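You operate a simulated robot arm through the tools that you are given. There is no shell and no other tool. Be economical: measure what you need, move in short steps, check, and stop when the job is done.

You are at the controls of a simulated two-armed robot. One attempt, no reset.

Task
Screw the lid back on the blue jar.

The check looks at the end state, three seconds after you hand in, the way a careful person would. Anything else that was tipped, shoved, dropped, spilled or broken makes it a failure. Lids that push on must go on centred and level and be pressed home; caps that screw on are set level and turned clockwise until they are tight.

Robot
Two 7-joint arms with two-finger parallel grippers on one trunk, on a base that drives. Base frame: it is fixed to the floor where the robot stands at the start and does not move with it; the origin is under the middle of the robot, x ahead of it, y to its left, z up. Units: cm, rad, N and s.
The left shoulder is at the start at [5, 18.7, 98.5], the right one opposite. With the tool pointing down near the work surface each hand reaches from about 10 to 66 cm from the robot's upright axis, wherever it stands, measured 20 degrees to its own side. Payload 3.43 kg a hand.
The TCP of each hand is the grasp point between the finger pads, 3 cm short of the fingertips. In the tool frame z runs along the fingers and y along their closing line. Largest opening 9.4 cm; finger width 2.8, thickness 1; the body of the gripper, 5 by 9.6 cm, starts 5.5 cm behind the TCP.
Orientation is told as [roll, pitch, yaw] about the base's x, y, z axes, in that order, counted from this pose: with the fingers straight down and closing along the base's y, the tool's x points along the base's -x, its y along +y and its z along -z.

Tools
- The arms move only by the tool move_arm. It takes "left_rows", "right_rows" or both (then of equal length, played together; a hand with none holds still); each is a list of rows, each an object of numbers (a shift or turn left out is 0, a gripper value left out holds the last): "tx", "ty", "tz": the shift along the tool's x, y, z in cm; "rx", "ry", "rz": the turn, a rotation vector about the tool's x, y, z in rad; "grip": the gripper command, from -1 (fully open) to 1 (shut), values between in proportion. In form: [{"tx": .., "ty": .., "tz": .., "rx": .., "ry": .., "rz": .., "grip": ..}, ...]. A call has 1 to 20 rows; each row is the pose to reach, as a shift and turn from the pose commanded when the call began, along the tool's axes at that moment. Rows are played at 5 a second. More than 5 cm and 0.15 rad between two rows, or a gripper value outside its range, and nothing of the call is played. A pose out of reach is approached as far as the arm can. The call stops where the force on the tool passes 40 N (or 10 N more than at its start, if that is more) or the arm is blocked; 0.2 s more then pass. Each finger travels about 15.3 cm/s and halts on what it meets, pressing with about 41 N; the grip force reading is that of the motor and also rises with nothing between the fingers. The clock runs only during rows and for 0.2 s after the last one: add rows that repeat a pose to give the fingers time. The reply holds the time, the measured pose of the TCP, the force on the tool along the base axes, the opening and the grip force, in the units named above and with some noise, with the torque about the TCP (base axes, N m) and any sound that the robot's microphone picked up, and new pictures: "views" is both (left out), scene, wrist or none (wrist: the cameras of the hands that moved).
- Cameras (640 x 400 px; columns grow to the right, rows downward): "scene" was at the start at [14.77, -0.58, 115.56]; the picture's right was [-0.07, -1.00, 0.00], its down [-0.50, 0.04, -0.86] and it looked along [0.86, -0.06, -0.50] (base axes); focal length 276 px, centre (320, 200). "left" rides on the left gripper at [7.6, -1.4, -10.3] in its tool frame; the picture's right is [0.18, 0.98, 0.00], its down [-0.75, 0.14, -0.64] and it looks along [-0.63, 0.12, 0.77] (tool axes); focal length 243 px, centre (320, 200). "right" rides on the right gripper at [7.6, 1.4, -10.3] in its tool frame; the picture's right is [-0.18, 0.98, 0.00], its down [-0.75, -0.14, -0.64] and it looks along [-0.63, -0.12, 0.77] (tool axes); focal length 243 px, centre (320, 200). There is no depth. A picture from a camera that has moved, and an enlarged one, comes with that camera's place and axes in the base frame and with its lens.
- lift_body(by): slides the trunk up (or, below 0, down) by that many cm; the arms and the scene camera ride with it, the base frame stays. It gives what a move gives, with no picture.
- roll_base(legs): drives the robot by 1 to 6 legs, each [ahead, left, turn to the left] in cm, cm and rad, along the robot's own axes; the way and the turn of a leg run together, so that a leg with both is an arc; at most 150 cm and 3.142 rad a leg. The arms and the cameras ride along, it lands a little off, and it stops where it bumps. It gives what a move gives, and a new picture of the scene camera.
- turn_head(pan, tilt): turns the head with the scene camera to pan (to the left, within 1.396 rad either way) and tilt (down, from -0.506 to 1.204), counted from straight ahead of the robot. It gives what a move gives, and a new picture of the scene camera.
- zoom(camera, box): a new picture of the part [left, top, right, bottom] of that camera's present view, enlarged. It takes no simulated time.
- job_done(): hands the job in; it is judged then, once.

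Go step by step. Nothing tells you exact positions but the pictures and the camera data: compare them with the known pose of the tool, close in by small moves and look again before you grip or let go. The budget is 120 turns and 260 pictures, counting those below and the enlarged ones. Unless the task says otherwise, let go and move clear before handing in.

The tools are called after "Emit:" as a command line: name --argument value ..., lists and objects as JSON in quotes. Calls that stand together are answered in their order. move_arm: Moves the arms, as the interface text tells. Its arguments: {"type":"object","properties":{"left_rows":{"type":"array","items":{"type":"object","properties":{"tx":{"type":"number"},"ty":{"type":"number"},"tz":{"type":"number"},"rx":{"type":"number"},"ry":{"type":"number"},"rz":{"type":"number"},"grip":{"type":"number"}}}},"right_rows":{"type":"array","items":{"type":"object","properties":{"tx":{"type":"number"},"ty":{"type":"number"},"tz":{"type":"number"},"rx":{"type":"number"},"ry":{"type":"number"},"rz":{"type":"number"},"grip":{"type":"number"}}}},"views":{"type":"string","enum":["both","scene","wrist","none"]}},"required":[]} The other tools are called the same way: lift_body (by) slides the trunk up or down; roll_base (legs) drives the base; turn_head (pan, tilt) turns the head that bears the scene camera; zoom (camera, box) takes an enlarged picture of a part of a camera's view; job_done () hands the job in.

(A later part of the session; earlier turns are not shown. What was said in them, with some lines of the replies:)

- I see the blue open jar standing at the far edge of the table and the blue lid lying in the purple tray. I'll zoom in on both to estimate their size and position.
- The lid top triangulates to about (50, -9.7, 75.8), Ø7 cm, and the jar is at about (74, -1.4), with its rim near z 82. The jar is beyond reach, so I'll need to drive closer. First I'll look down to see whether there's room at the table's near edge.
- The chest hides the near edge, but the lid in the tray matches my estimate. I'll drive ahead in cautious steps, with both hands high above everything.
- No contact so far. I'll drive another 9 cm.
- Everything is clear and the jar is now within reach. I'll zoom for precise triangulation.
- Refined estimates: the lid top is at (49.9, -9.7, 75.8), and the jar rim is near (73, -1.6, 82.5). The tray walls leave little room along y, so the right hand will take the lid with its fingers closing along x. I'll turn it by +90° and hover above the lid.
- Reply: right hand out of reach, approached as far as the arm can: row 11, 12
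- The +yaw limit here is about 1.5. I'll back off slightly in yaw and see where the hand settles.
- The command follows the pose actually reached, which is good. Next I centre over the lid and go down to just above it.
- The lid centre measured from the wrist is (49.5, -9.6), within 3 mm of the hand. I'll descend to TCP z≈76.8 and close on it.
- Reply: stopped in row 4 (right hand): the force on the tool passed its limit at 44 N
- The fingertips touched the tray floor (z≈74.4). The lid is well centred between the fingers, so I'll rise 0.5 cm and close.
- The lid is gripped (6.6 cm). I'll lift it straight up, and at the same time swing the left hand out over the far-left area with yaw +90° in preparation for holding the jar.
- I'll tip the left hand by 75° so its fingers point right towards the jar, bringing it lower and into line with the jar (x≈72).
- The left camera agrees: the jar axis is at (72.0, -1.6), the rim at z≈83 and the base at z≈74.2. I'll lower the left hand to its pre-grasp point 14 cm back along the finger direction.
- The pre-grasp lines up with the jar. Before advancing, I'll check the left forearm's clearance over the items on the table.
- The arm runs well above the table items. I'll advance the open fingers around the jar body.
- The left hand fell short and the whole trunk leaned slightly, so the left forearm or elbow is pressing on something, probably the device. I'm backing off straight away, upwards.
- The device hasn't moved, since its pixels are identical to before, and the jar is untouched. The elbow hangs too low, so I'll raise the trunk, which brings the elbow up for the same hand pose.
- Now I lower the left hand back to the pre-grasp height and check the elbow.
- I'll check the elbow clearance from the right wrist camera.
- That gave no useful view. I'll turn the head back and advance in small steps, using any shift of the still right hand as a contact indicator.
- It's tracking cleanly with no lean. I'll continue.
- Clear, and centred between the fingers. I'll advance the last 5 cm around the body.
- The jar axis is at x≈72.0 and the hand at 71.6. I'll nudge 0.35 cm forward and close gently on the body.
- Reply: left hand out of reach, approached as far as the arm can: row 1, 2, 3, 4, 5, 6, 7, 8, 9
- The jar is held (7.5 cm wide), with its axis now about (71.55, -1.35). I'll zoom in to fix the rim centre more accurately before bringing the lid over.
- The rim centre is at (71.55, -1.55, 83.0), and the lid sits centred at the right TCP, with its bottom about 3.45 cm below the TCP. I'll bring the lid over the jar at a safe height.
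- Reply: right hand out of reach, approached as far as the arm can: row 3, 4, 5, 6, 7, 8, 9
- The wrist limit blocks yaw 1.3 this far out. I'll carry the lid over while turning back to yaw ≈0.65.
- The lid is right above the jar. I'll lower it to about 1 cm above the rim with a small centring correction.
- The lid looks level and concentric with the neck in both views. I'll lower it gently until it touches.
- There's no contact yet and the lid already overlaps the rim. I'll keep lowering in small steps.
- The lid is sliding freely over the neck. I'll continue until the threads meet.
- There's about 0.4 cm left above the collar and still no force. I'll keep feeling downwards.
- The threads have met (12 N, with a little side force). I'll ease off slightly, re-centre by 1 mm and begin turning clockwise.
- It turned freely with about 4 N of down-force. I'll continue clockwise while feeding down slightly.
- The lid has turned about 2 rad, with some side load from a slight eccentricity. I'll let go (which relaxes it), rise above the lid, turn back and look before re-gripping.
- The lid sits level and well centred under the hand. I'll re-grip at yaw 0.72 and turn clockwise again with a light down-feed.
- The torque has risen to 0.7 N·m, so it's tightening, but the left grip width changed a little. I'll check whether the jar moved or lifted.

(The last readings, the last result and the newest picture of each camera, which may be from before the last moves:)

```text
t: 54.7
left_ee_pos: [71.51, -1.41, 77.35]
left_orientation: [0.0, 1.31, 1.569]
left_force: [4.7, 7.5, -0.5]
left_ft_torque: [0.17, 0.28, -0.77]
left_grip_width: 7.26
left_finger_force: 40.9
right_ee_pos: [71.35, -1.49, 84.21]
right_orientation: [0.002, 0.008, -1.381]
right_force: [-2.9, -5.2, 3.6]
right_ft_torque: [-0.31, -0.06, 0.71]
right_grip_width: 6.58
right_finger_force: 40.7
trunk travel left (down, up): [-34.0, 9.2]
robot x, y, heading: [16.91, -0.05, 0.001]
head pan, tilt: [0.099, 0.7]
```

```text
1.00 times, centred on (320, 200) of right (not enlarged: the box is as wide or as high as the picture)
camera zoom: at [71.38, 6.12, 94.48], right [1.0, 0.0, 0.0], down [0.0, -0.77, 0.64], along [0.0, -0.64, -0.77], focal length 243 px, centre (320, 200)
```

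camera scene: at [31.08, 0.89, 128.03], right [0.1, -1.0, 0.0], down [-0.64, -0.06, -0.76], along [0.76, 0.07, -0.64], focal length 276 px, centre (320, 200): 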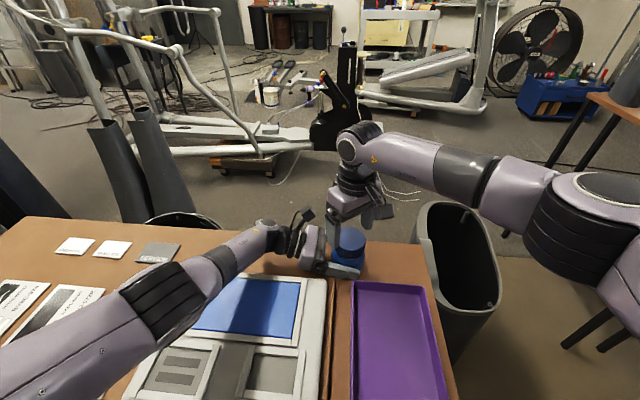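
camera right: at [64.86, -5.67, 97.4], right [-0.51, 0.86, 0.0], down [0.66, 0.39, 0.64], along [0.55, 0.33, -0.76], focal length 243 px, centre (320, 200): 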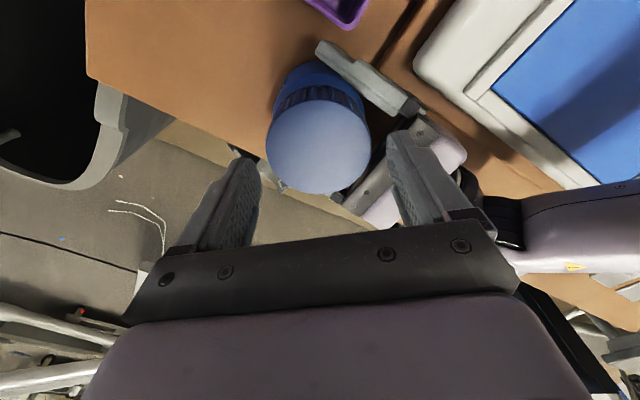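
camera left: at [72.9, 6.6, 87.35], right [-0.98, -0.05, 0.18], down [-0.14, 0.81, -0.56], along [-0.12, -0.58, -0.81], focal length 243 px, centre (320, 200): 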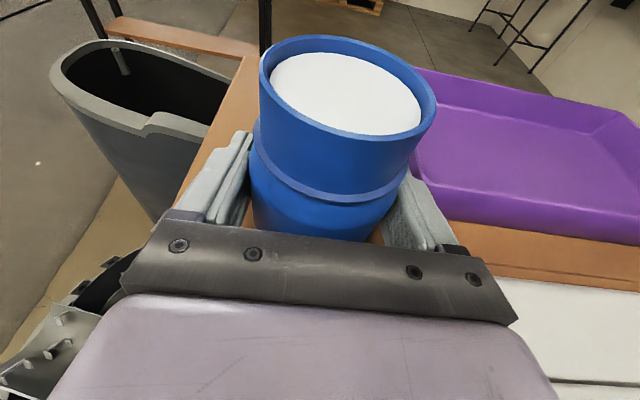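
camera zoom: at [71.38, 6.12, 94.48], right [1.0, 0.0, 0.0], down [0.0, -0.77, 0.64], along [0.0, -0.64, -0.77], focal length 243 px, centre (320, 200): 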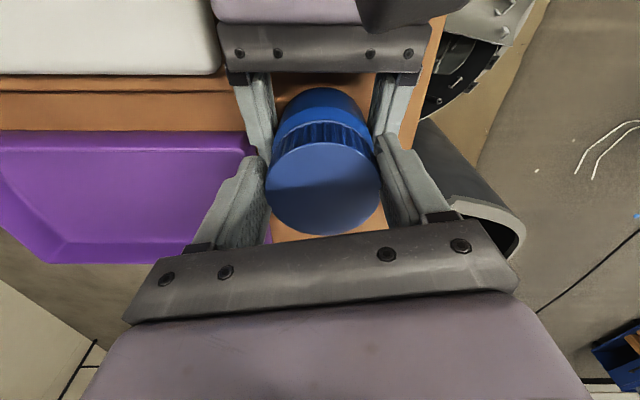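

The jar slid about 0.8 cm to the right within the left grip and turned a bit under the tightening torque, but it's still upright. I'll release the lid, rise, turn back and see how things sit.

Emit:
move_arm --right_rows '[{"grip": -0.7}, {"grip": -0.7}, {"tz": -1.5, "grip": -0.7}, {"tz": -3, "grip": -0.7}, {"tz": -3, "rz": -0.14}, {"tz": -3, "rz": -0.28}, {"tz": -3, "rz": -0.42}, {"tz": -3, "rz": -0.56}, {"tz": -3, "rz": -0.7}, {"tz": -3, "rz": -0.84}, {"tz": -3, "rz": -0.98}, {"tz": -3, "rz": -1.12}, {"tz": -3, "rz": -1.26}, {"tz": -3, "rz": -1.4}, {"tz": -3, "rz": -1.54}, {"tz": -3, "rz": -1.68}, {"tz": -3, "rz": -1.82}, {"tz": -3, "rz": -1.96}, {"tz": -3, "rz": -2.1}]' --views "wrist"

Emit:
zoom --camera "left" --box '[160, 0, 560, 250]'

Emit:
zoom --camera "scene" --box '[300, 190, 396, 286]'

```text
t: 58.7
left_ee_pos: [71.61, -1.23, 77.45]
left_orientation: [-0.001, 1.309, 1.57]
left_force: [0.2, 1.0, 0.0]
left_ft_torque: [0.06, 0.01, -0.01]
left_grip_width: 7.26
left_finger_force: 41.3
right_ee_pos: [71.39, -1.7, 87.17]
right_orientation: [0.004, -0.002, 0.721]
right_force: [-0.2, -0.1, 0.4]
right_ft_torque: [0.02, 0.01, 0.03]
right_grip_width: 8.02
right_finger_force: 0.1
trunk travel left (down, up): [-34.0, 9.2]
robot x, y, heading: [16.87, -0.06, 0.002]
head pan, tilt: [0.099, 0.7]
camera right: at [64.83, -5.71, 97.36], right [-0.51, 0.86, 0.0], down [0.66, 0.39, 0.64], along [0.55, 0.33, -0.76], focal length 243 px, centre (320, 200)
```

right: 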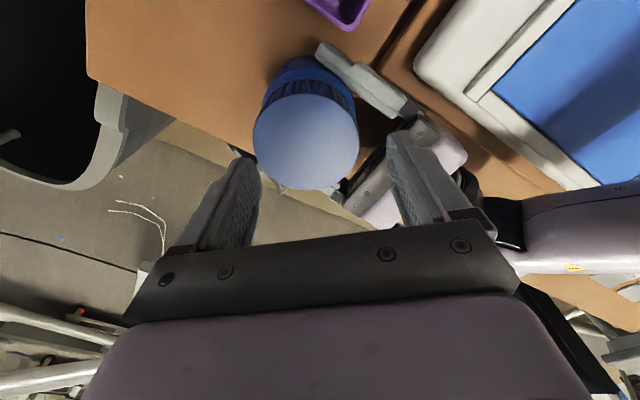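

```text
1.60 times, centred on (360, 125) of left
camera zoom: at [72.9, 6.6, 87.34], right [-0.98, -0.05, 0.18], down [-0.14, 0.81, -0.56], along [-0.12, -0.58, -0.81], focal length 388 px, centre (256, 320)
```

zoom: 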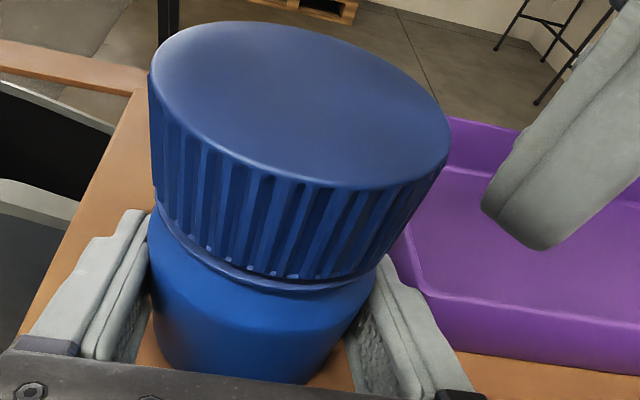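

```text
4.17 times, centred on (348, 238) of scene
camera zoom: at [31.09, 0.9, 128.03], right [0.1, -1.0, 0.0], down [-0.64, -0.06, -0.76], along [0.76, 0.07, -0.64], focal length 1151 px, centre (203, 42)
```

zoom: 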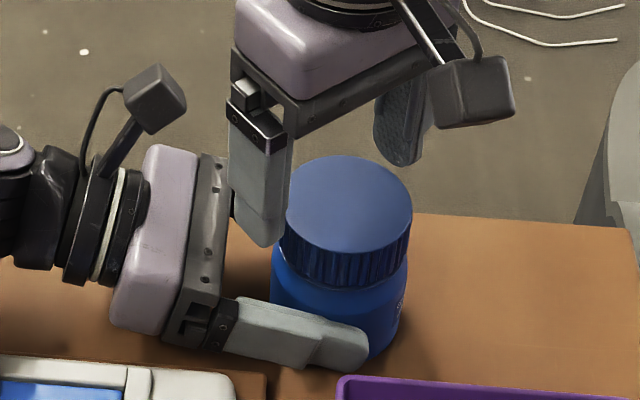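

The jar is upright and the lid is level. The body is faceted, which explains the width change to 7.26, and the left hand now holds it on its flats. The lid centre is now about (71.7, -2.5), so I'll re-grip centred there and turn in short steps while watching the torque.

Emit:
move_arm --right_rows '[{"tx": 0.3, "ty": -0.83}, {"tx": 0.3, "ty": -0.83, "tz": 1.5}, {"tx": 0.3, "ty": -0.83, "tz": 2.85}, {"tx": 0.3, "ty": -0.83, "tz": 2.85, "grip": 0}, {"tx": 0.3, "ty": -0.83, "tz": 2.85, "grip": 1}, {"tx": 0.3, "ty": -0.83, "tz": 2.85, "grip": 1}, {"tx": 0.3, "ty": -0.83, "tz": 2.87, "rz": 0.1}, {"tx": 0.3, "ty": -0.83, "tz": 2.88, "rz": 0.2}, {"tx": 0.3, "ty": -0.83, "tz": 2.89, "rz": 0.3}]' --views "none"

Emit:
zoom --camera "left" --box '[160, 0, 560, 250]'

```text
t: 60.2
left_ee_pos: [71.52, -1.23, 77.22]
left_orientation: [-0.002, 1.307, 1.571]
left_force: [-2.2, 1.7, 3.1]
left_ft_torque: [0.27, 0.14, -0.16]
left_grip_width: 7.26
left_finger_force: 40.5
right_ee_pos: [71.65, -2.4, 85.37]
right_orientation: [-0.001, -0.01, 0.708]
right_force: [-2.3, -1.6, 6.8]
right_ft_torque: [-0.18, 0.09, 0.17]
right_grip_width: 6.62
right_finger_force: 41.4
right hand out of reach, approached as far as the arm can: row 3, 4, 5, 6
trunk travel left (down, up): [-34.0, 9.2]
robot x, y, heading: [16.84, 0.12, -0.003]
head pan, tilt: [0.099, 0.7]
stopped in row 7 (right hand): the force on the tool passed its limit at 41 N (the readings are from after the stop); the commanded pose is now the measured one
```

```text
1.60 times, centred on (360, 125) of left
camera zoom: at [72.86, 6.62, 87.36], right [-0.98, -0.05, 0.18], down [-0.14, 0.82, -0.56], along [-0.12, -0.58, -0.81], focal length 388 px, centre (256, 320)
```

zoom: 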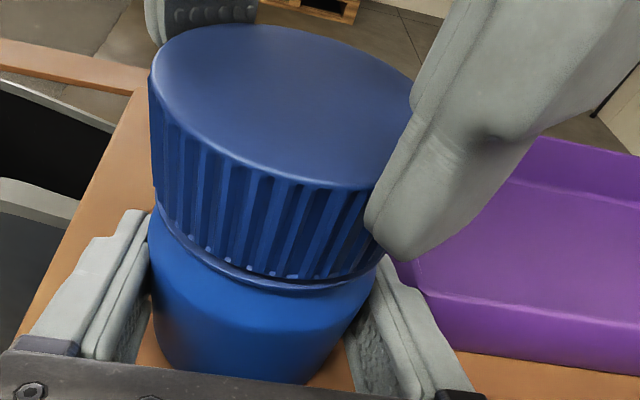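

The reach limit made me grip higher on the lid, with about 1 cm of overlap, but the grip is solid. I'll turn clockwise from here without feeding down.

Emit:
move_arm --right_rows '[{"rz": 0.1}, {"rz": 0.2}, {"rz": 0.3}, {"rz": 0.4}]' --views "none"

Emit:
zoom --camera "left" --box '[160, 0, 560, 250]'

```text
t: 61.2
left_ee_pos: [71.38, -1.13, 77.3]
left_orientation: [-0.005, 1.308, 1.565]
left_force: [-12.9, 24.5, 12.6]
left_ft_torque: [-0.8, -0.73, -1.45]
left_grip_width: 7.0
left_finger_force: 40.7
right_ee_pos: [71.99, -2.87, 85.33]
right_orientation: [-0.004, -0.013, 0.302]
right_force: [18.7, -19.5, 5.2]
right_ft_torque: [-0.56, -0.41, 1.18]
right_grip_width: 6.65
right_finger_force: 41.0
trunk travel left (down, up): [-34.0, 9.2]
robot x, y, heading: [16.74, -0.28, -0.004]
head pan, tilt: [0.099, 0.7]
```

```text
1.60 times, centred on (360, 125) of left
camera zoom: at [72.85, 6.73, 87.33], right [-0.98, -0.05, 0.18], down [-0.14, 0.82, -0.56], along [-0.12, -0.58, -0.81], focal length 388 px, centre (256, 320)
```

zoom: 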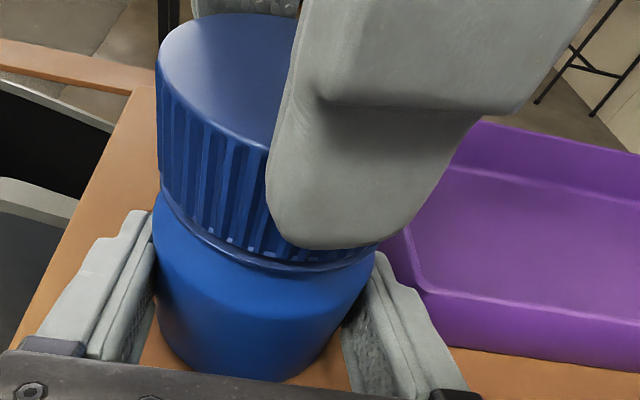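

The torque rose to 1.2 N·m with the collar gap closed, and the whole jar is starting to follow, so the lid appears tight. I'll release the lid, lift clear and inspect.

Emit:
move_arm --right_rows '[{"rz": 0.3}, {"rz": 0.3, "grip": -0.7}, {"rz": 0.3, "grip": -0.7}, {"rz": 0.3, "tz": -2, "grip": -0.7}, {"rz": 0.3, "tz": -4, "grip": -0.7}, {"rz": 0.3, "tz": -6, "grip": -0.7}]' --views "wrist"

Emit:
zoom --camera "left" --box '[200, 0, 520, 200]'

Emit:
zoom --camera "scene" --box '[300, 190, 396, 286]'

```text
refused: row 1 steps farther than a row can; nothing moved
```

```text
2.00 times, centred on (360, 100) of left
camera zoom: at [72.85, 6.73, 87.33], right [-0.98, -0.05, 0.18], down [-0.14, 0.82, -0.56], along [-0.12, -0.58, -0.81], focal length 485 px, centre (240, 400)
```

zoom: 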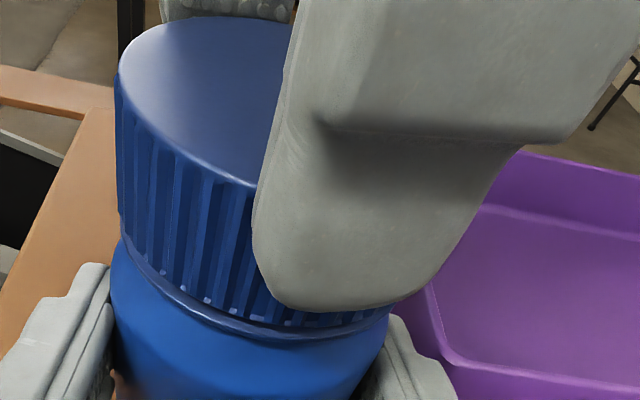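

```text
4.17 times, centred on (348, 238) of scene
camera zoom: at [30.98, 0.93, 128.05], right [0.1, -1.0, 0.0], down [-0.64, -0.06, -0.77], along [0.76, 0.07, -0.64], focal length 1151 px, centre (203, 42)
```

zoom: 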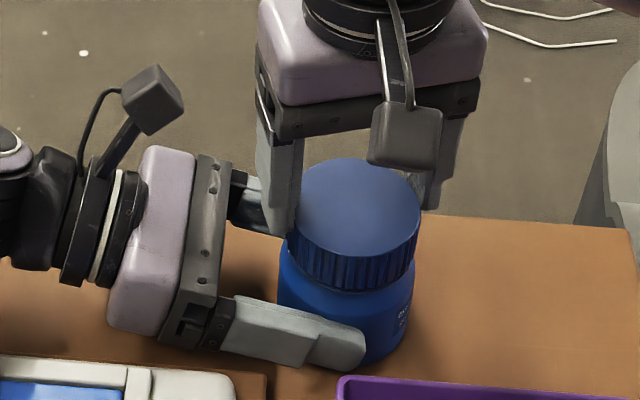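

That row was a mistake on my part, and nothing moved. I'll simply open the right hand and rise.

Emit:
move_arm --right_rows '[{"grip": -0.7}, {"grip": -0.7}, {"tz": -1.5, "grip": -0.7}, {"tz": -3.5, "grip": -0.7}, {"tz": -6, "grip": -0.7}, {"tz": -6}]' --views "wrist"

Emit:
zoom --camera "left" --box '[200, 0, 520, 200]'

Emit:
zoom --camera "scene" --box '[310, 210, 390, 290]'

```text
t: 62.6
left_ee_pos: [71.56, -1.4, 77.39]
left_orientation: [-0.002, 1.308, 1.569]
left_force: [1.8, -2.7, 5.8]
left_ft_torque: [-0.11, 0.15, 0.1]
left_grip_width: 7.01
left_finger_force: 41.3
right_ee_pos: [71.73, -2.45, 91.28]
right_orientation: [0.007, -0.008, 0.309]
right_force: [0.2, -0.4, -0.1]
right_ft_torque: [0.03, -0.04, 0.0]
right_grip_width: 7.97
right_finger_force: 0.0
trunk travel left (down, up): [-34.0, 9.2]
robot x, y, heading: [16.47, 0.35, -0.002]
head pan, tilt: [0.099, 0.7]
camera right: at [64.0, -3.53, 101.51], right [-0.12, 0.99, 0.01], down [0.76, 0.09, 0.65], along [0.64, 0.09, -0.76], focal length 243 px, centre (320, 200)
```

right: 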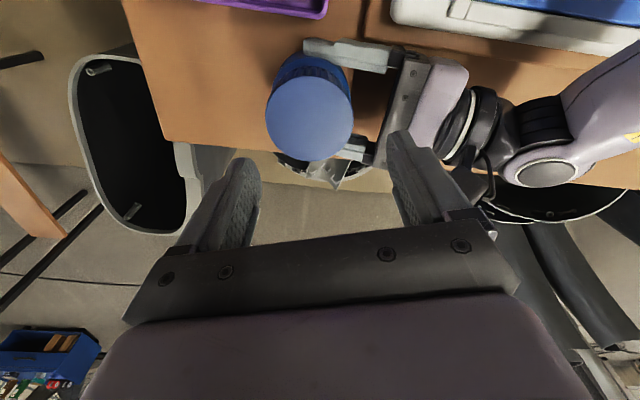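

```text
2.00 times, centred on (360, 100) of left
camera zoom: at [72.92, 6.52, 87.33], right [-0.98, -0.05, 0.18], down [-0.14, 0.82, -0.56], along [-0.12, -0.58, -0.81], focal length 485 px, centre (240, 400)
```

zoom: 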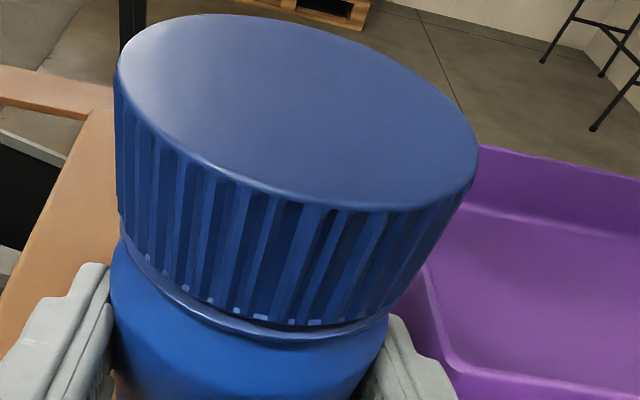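

```text
5.00 times, centred on (350, 250) of scene
camera zoom: at [31.05, 0.85, 128.04], right [0.1, -1.0, 0.0], down [-0.64, -0.06, -0.77], along [0.76, 0.07, -0.64], focal length 1382 px, centre (170, -50)
```

zoom: 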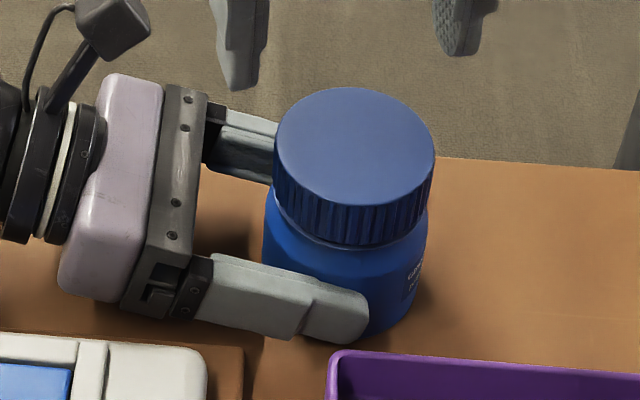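

The lid is level and close to the collar, but the jar has crept towards the left fingertips. I'll re-seat the left grip centred on the jar (axis about y -2.9) for one clean tightness check.

Emit:
move_arm --left_rows '[{"grip": -0.6}, {"grip": -0.85}, {"grip": -0.85}, {"tx": 0.2, "tz": 0.7}, {"tx": 0.37, "tz": 1.4}, {"tx": 0.37, "tz": 1.4}]' --views "wrist"

Emit:
zoom --camera "scene" --box '[310, 210, 390, 290]'

Emit:
zoom --camera "right" --box '[220, 20, 420, 180]'

```text
t: 64.0
left_ee_pos: [71.33, -2.74, 77.3]
left_orientation: [0.003, 1.306, 1.576]
left_force: [-1.0, 1.0, -0.2]
left_ft_torque: [-0.01, 0.0, 0.01]
left_grip_width: 8.71
left_finger_force: 0.1
right_ee_pos: [71.73, -2.59, 91.4]
right_orientation: [0.005, -0.009, 0.308]
right_force: [-0.8, 0.2, 0.4]
right_ft_torque: [-0.02, 0.03, -0.02]
right_grip_width: 8.01
right_finger_force: 0.1
trunk travel left (down, up): [-34.0, 9.2]
robot x, y, heading: [16.67, 0.43, 0.001]
head pan, tilt: [0.099, 0.7]
camera left: at [72.7, 5.1, 87.32], right [-0.98, -0.05, 0.18], down [-0.14, 0.82, -0.56], along [-0.12, -0.57, -0.81], focal length 243 px, centre (320, 200)
```

left: 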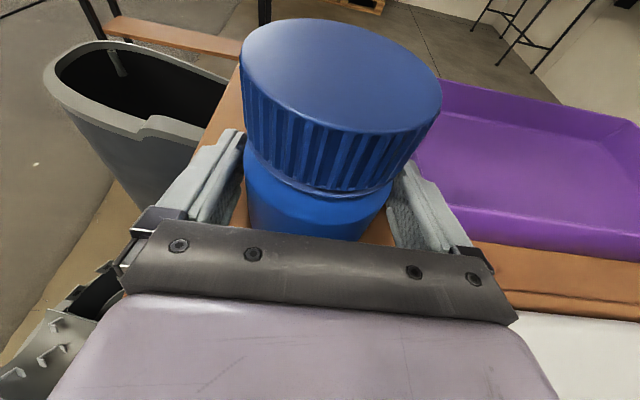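

```text
5.00 times, centred on (350, 250) of scene
camera zoom: at [31.08, 0.88, 128.03], right [0.1, -1.0, 0.0], down [-0.64, -0.06, -0.76], along [0.76, 0.07, -0.64], focal length 1382 px, centre (170, -50)
```

zoom: 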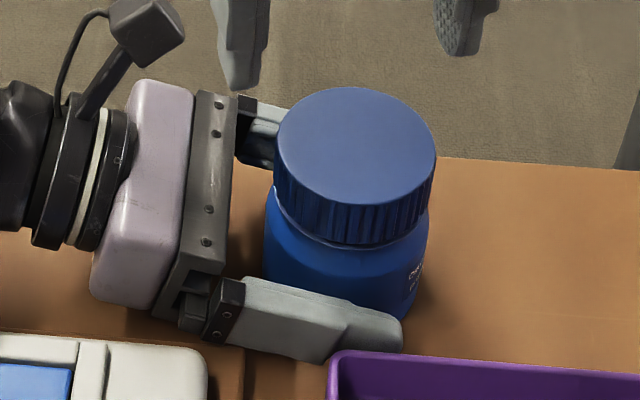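

```text
2.50 times, centred on (320, 100) of right
camera zoom: at [64.04, -3.53, 101.47], right [-0.12, 0.99, 0.01], down [0.76, 0.09, 0.65], along [0.64, 0.08, -0.76], focal length 606 px, centre (320, 450)
```

zoom: 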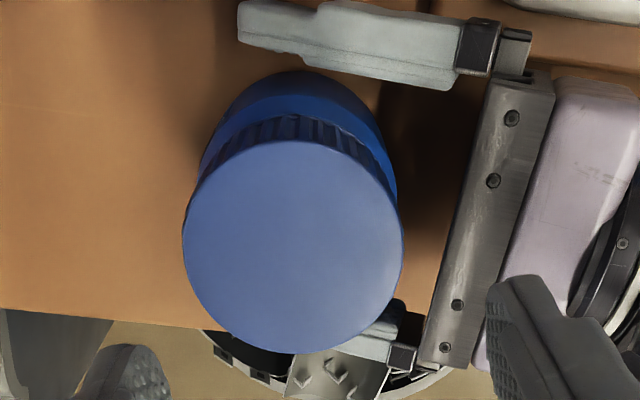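

The grip is well placed along the jar. Closing will pull the jar only a few millimetres towards the hand's centre.

Emit:
move_arm --left_rows '[{"grip": -0.75}, {"grip": -0.68}, {"grip": -0.6}, {"grip": -0.5}, {"grip": 0}, {"grip": 1}, {"grip": 1}]' --views "none"

Emit:
zoom --camera "scene" --box '[310, 210, 390, 290]'

Emit:
zoom --camera "right" --box '[220, 20, 420, 180]'

```text
t: 65.6
left_ee_pos: [71.39, -2.76, 77.28]
left_orientation: [0.002, 1.304, 1.576]
left_force: [2.0, 1.0, 1.4]
left_ft_torque: [0.03, 0.06, -0.03]
left_grip_width: 7.46
left_finger_force: 40.7
right_ee_pos: [71.74, -2.53, 91.21]
right_orientation: [0.006, -0.008, 0.309]
right_force: [-1.0, 0.3, 0.4]
right_ft_torque: [-0.01, -0.06, -0.02]
right_grip_width: 7.96
right_finger_force: 0.2
trunk travel left (down, up): [-34.0, 9.2]
robot x, y, heading: [16.81, -0.01, -0.0]
head pan, tilt: [0.099, 0.7]
```

```text
5.00 times, centred on (350, 250) of scene
camera zoom: at [31.09, 0.89, 128.03], right [0.1, -1.0, 0.0], down [-0.64, -0.06, -0.76], along [0.76, 0.07, -0.64], focal length 1382 px, centre (170, -50)
```

zoom: 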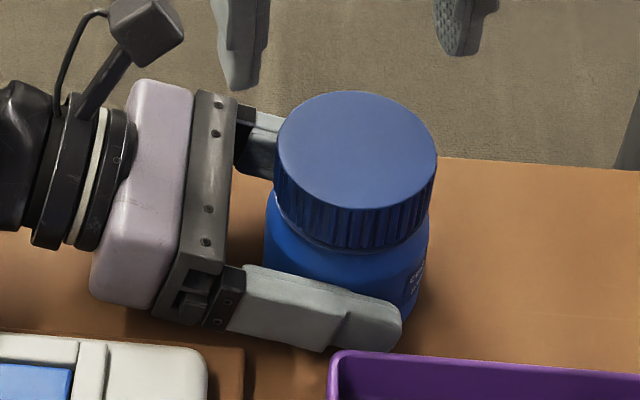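

```text
2.50 times, centred on (320, 100) of right
camera zoom: at [64.04, -3.52, 101.47], right [-0.12, 0.99, 0.01], down [0.76, 0.09, 0.65], along [0.64, 0.08, -0.76], focal length 606 px, centre (320, 450)
```

zoom: 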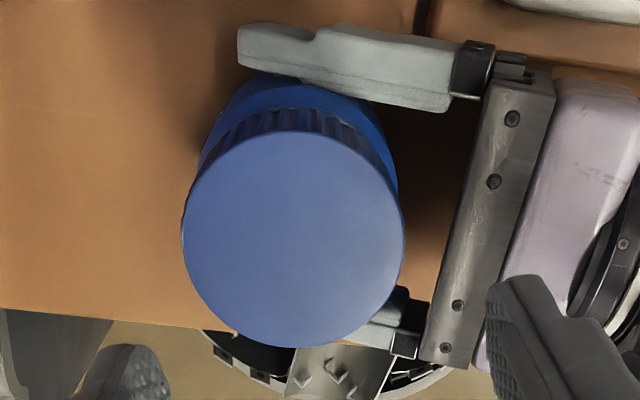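

The jar is held firmly (7.46) and the lid centre is at about (71.55, -3.3). I'll re-grip the lid at yaw 0.3, low on its side.

Emit:
move_arm --right_rows '[{"tx": 0.4, "ty": -0.72}, {"tx": 0.4, "ty": -0.72, "tz": 2}, {"tx": 0.4, "ty": -0.72, "tz": 4}, {"tx": 0.4, "ty": -0.72, "tz": 6}, {"tx": 0.4, "ty": -0.72, "tz": 6.8}, {"tx": 0.4, "ty": -0.72, "tz": 6.8}]' --views "wrist"

Emit:
zoom --camera "left" --box '[160, 0, 560, 250]'

```text
t: 67.0
left_ee_pos: [71.33, -2.7, 77.43]
left_orientation: [0.002, 1.306, 1.577]
left_force: [-0.2, 0.7, 2.0]
left_ft_torque: [0.05, 0.08, -0.02]
left_grip_width: 7.46
left_finger_force: 41.1
right_ee_pos: [71.56, -3.34, 84.51]
right_orientation: [0.006, -0.01, 0.309]
right_force: [-0.4, 0.3, -1.2]
right_ft_torque: [0.02, 0.02, -0.01]
right_grip_width: 8.02
right_finger_force: 0.0
trunk travel left (down, up): [-34.0, 9.2]
robot x, y, heading: [16.88, 0.43, -0.004]
head pan, tilt: [0.099, 0.7]
camera right: at [63.9, -4.28, 94.64], right [-0.12, 0.99, 0.01], down [0.76, 0.09, 0.65], along [0.64, 0.08, -0.76], focal length 243 px, centre (320, 200)
```

right: 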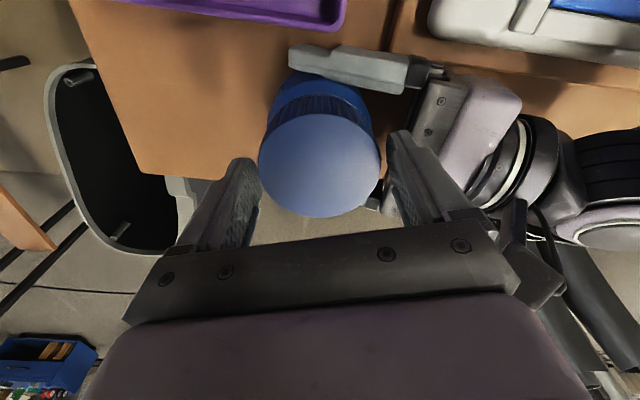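

```text
1.60 times, centred on (360, 125) of left
camera zoom: at [72.69, 5.12, 87.32], right [-0.98, -0.05, 0.18], down [-0.14, 0.82, -0.56], along [-0.12, -0.58, -0.81], focal length 388 px, centre (256, 320)
```

zoom: 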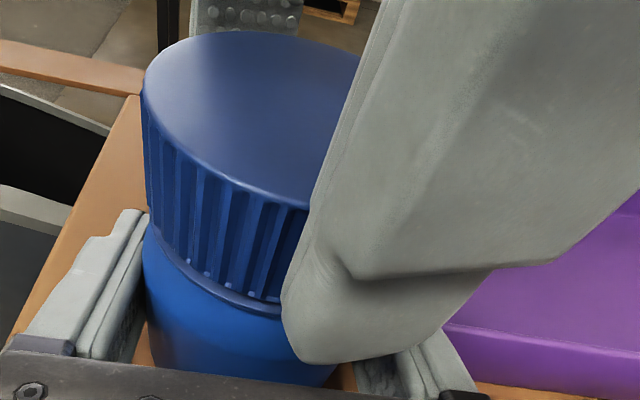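

Well centred. I'll close and turn clockwise in a short, measured step.

Emit:
move_arm --right_rows '[{"grip": 0}, {"grip": 1}, {"grip": 1}, {"rz": 0.08}, {"rz": 0.16}, {"rz": 0.24}]' --views "none"

Emit:
zoom --camera "scene" --box '[310, 210, 390, 290]'

```text
t: 68.4
left_ee_pos: [71.3, -2.71, 77.28]
left_orientation: [0.005, 1.305, 1.578]
left_force: [-0.1, 3.0, 0.0]
left_ft_torque: [-0.12, 0.1, -1.45]
left_grip_width: 7.55
left_finger_force: 41.0
right_ee_pos: [71.64, -3.28, 84.53]
right_orientation: [0.006, -0.007, 0.07]
right_force: [1.0, -1.7, -0.4]
right_ft_torque: [-0.11, -0.26, 1.48]
right_grip_width: 6.57
right_finger_force: 41.0
trunk travel left (down, up): [-34.0, 9.2]
robot x, y, heading: [16.74, -0.03, -0.0]
head pan, tilt: [0.099, 0.7]
```

```text
5.00 times, centred on (350, 250) of scene
camera zoom: at [31.09, 0.89, 128.03], right [0.1, -1.0, 0.0], down [-0.64, -0.06, -0.76], along [0.76, 0.07, -0.64], focal length 1382 px, centre (170, -50)
```

zoom: 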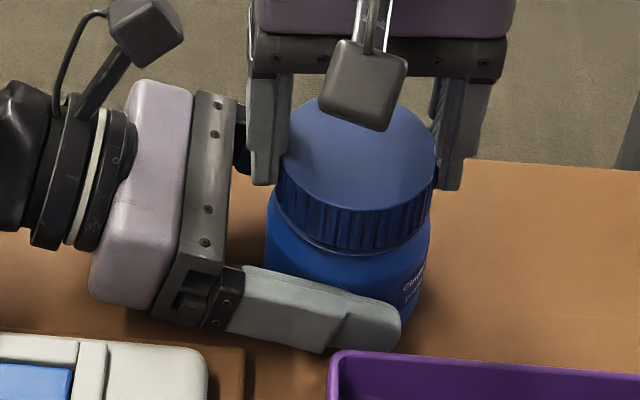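

A clean 1.5 N·m of torque with no side force and no free travel: the lid is tight. I'll release the lid and lift the right hand away first.

Emit:
move_arm --right_rows '[{"grip": -0.4}, {"grip": -0.7}, {"grip": -0.7}, {"tz": -2}, {"tz": -5}, {"tz": -8}, {"tz": -11}, {"tz": -13}]' --views "none"

Emit:
move_arm --left_rows '[{"grip": -0.6}, {"grip": -0.8}, {"grip": -0.9}, {"grip": -0.9}]' --views "both"

```text
t: 70.2
left_ee_pos: [71.35, -2.67, 77.36]
left_orientation: [0.004, 1.305, 1.574]
left_force: [-0.8, 1.4, -0.2]
left_ft_torque: [-0.02, 0.06, -0.02]
left_grip_width: 7.51
left_finger_force: 40.6
right_ee_pos: [71.53, -3.35, 97.47]
right_orientation: [0.008, -0.008, 0.068]
right_force: [0.2, 0.3, 0.7]
right_ft_torque: [0.02, 0.01, 0.0]
right_grip_width: 8.0
right_finger_force: 0.0
trunk travel left (down, up): [-34.0, 9.2]
robot x, y, heading: [16.51, 0.09, -0.001]
head pan, tilt: [0.099, 0.7]
```

```text
t: 71.2
left_ee_pos: [71.37, -2.75, 77.31]
left_orientation: [0.002, 1.305, 1.576]
left_force: [2.8, -0.8, -0.6]
left_ft_torque: [-0.03, 0.0, 0.05]
left_grip_width: 8.74
left_finger_force: 0.1
right_ee_pos: [71.54, -3.35, 97.5]
right_orientation: [0.006, -0.008, 0.068]
right_force: [-0.3, -0.7, -0.3]
right_ft_torque: [-0.01, 0.02, -0.01]
right_grip_width: 8.0
right_finger_force: 0.1
trunk travel left (down, up): [-34.0, 9.2]
robot x, y, heading: [16.96, 0.24, 0.004]
head pan, tilt: [0.099, 0.7]
camera scene: at [31.1, 0.87, 128.03], right [0.1, -1.0, 0.0], down [-0.64, -0.06, -0.76], along [0.76, 0.07, -0.64], focal length 276 px, centre (320, 200)
camera left: at [72.73, 5.11, 87.34], right [-0.98, -0.05, 0.18], down [-0.14, 0.82, -0.56], along [-0.12, -0.58, -0.81], focal length 243 px, centre (320, 200)
```

scene: 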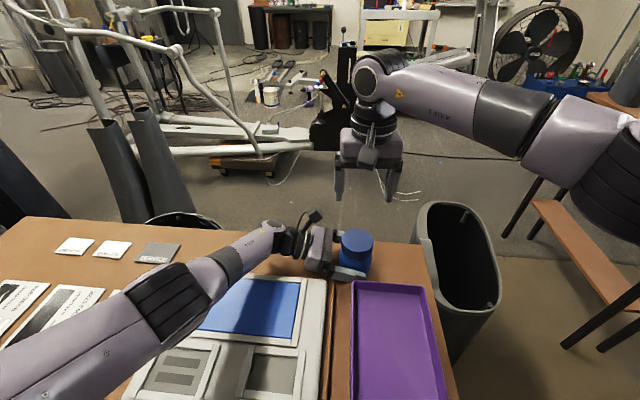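
left: 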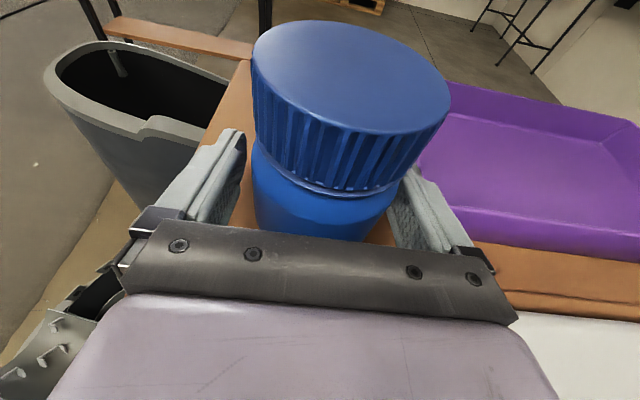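

Both hands are open and clear of the jar. I'll withdraw the left hand straight back, then raise it.

Emit:
move_arm --left_rows '[{"grip": -1}, {"tz": -1}, {"tz": -3}, {"tz": -5}, {"tz": -7.5}, {"tz": -10}, {"tz": -12.5}, {"tz": -14}, {"tx": 3, "tz": -14}, {"tx": 6, "tz": -14}, {"tx": 9, "tz": -14}, {"tx": 12, "tz": -14}]' --views "both"

Emit:
zoom --camera "scene" --box '[310, 210, 406, 290]'

```text
t: 73.8
left_ee_pos: [71.46, 7.86, 92.56]
left_orientation: [0.002, 1.306, 1.578]
left_force: [0.0, -0.5, -0.9]
left_ft_torque: [-0.01, 0.0, 0.01]
left_grip_width: 9.41
left_finger_force: 0.0
right_ee_pos: [71.43, -3.29, 97.54]
right_orientation: [0.006, -0.008, 0.068]
right_force: [-0.1, 0.1, -0.5]
right_ft_torque: [0.01, -0.02, -0.01]
right_grip_width: 8.0
right_finger_force: 0.0
trunk travel left (down, up): [-34.0, 9.2]
robot x, y, heading: [16.67, -0.36, -0.002]
head pan, tilt: [0.099, 0.7]
camera scene: at [31.07, 0.87, 128.03], right [0.1, -1.0, 0.0], down [-0.64, -0.06, -0.77], along [0.76, 0.07, -0.64], focal length 276 px, centre (320, 200)
camera left: at [72.9, 15.6, 102.56], right [-0.98, -0.05, 0.18], down [-0.14, 0.82, -0.56], along [-0.12, -0.57, -0.81], focal length 243 px, centre (320, 200)
```

scene: 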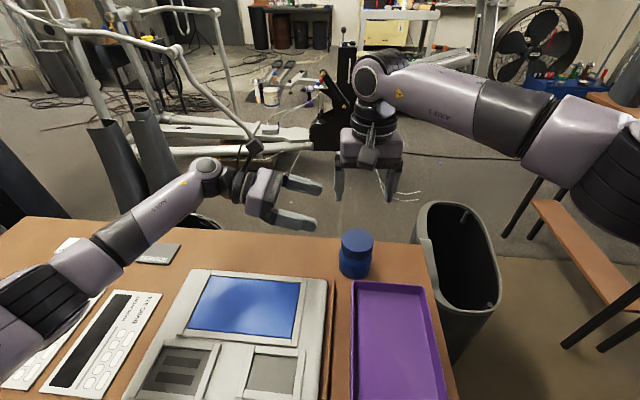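
left: 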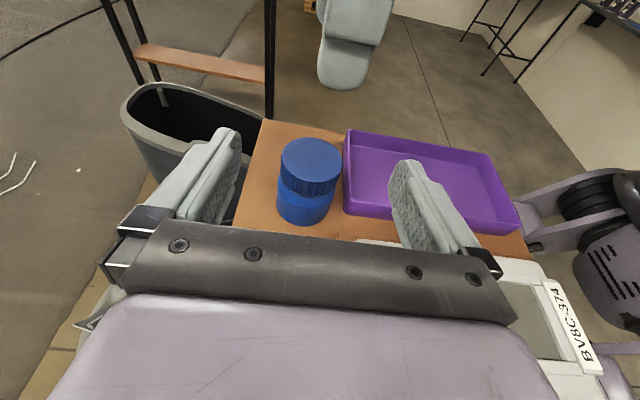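

```text
5.00 times, centred on (358, 250) of scene
camera zoom: at [31.07, 0.87, 128.03], right [0.1, -1.0, 0.0], down [-0.64, -0.06, -0.77], along [0.76, 0.07, -0.64], focal length 1382 px, centre (130, -50)
```

zoom: 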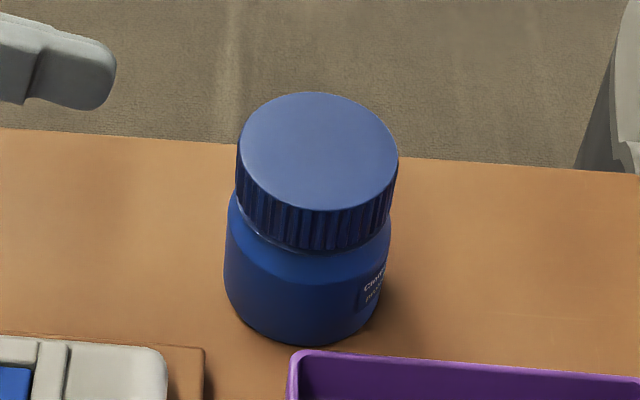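

The jar stands upright with its lid level and tight, the tray and device look undisturbed, and both hands are clear. I'm handing in.

Emit:
job_done

```text
The job is handed in.
```

The blue jar's lid is screwed back on. It sits level, and the last clockwise turn reached about 1.5 N·m with no free travel, so I take it as tight.

- **Jar position:** it is upright, but it slid about 1.5 cm to the right during tightening and its body turned a little.
- **Contact with the device:** my left arm pressed briefly against something on its first approach, probably the device. I backed off at once, and the pictures showed the device hadn't moved.

Nothing was tipped, dropped or spilled, and both hands are clear of the jar.
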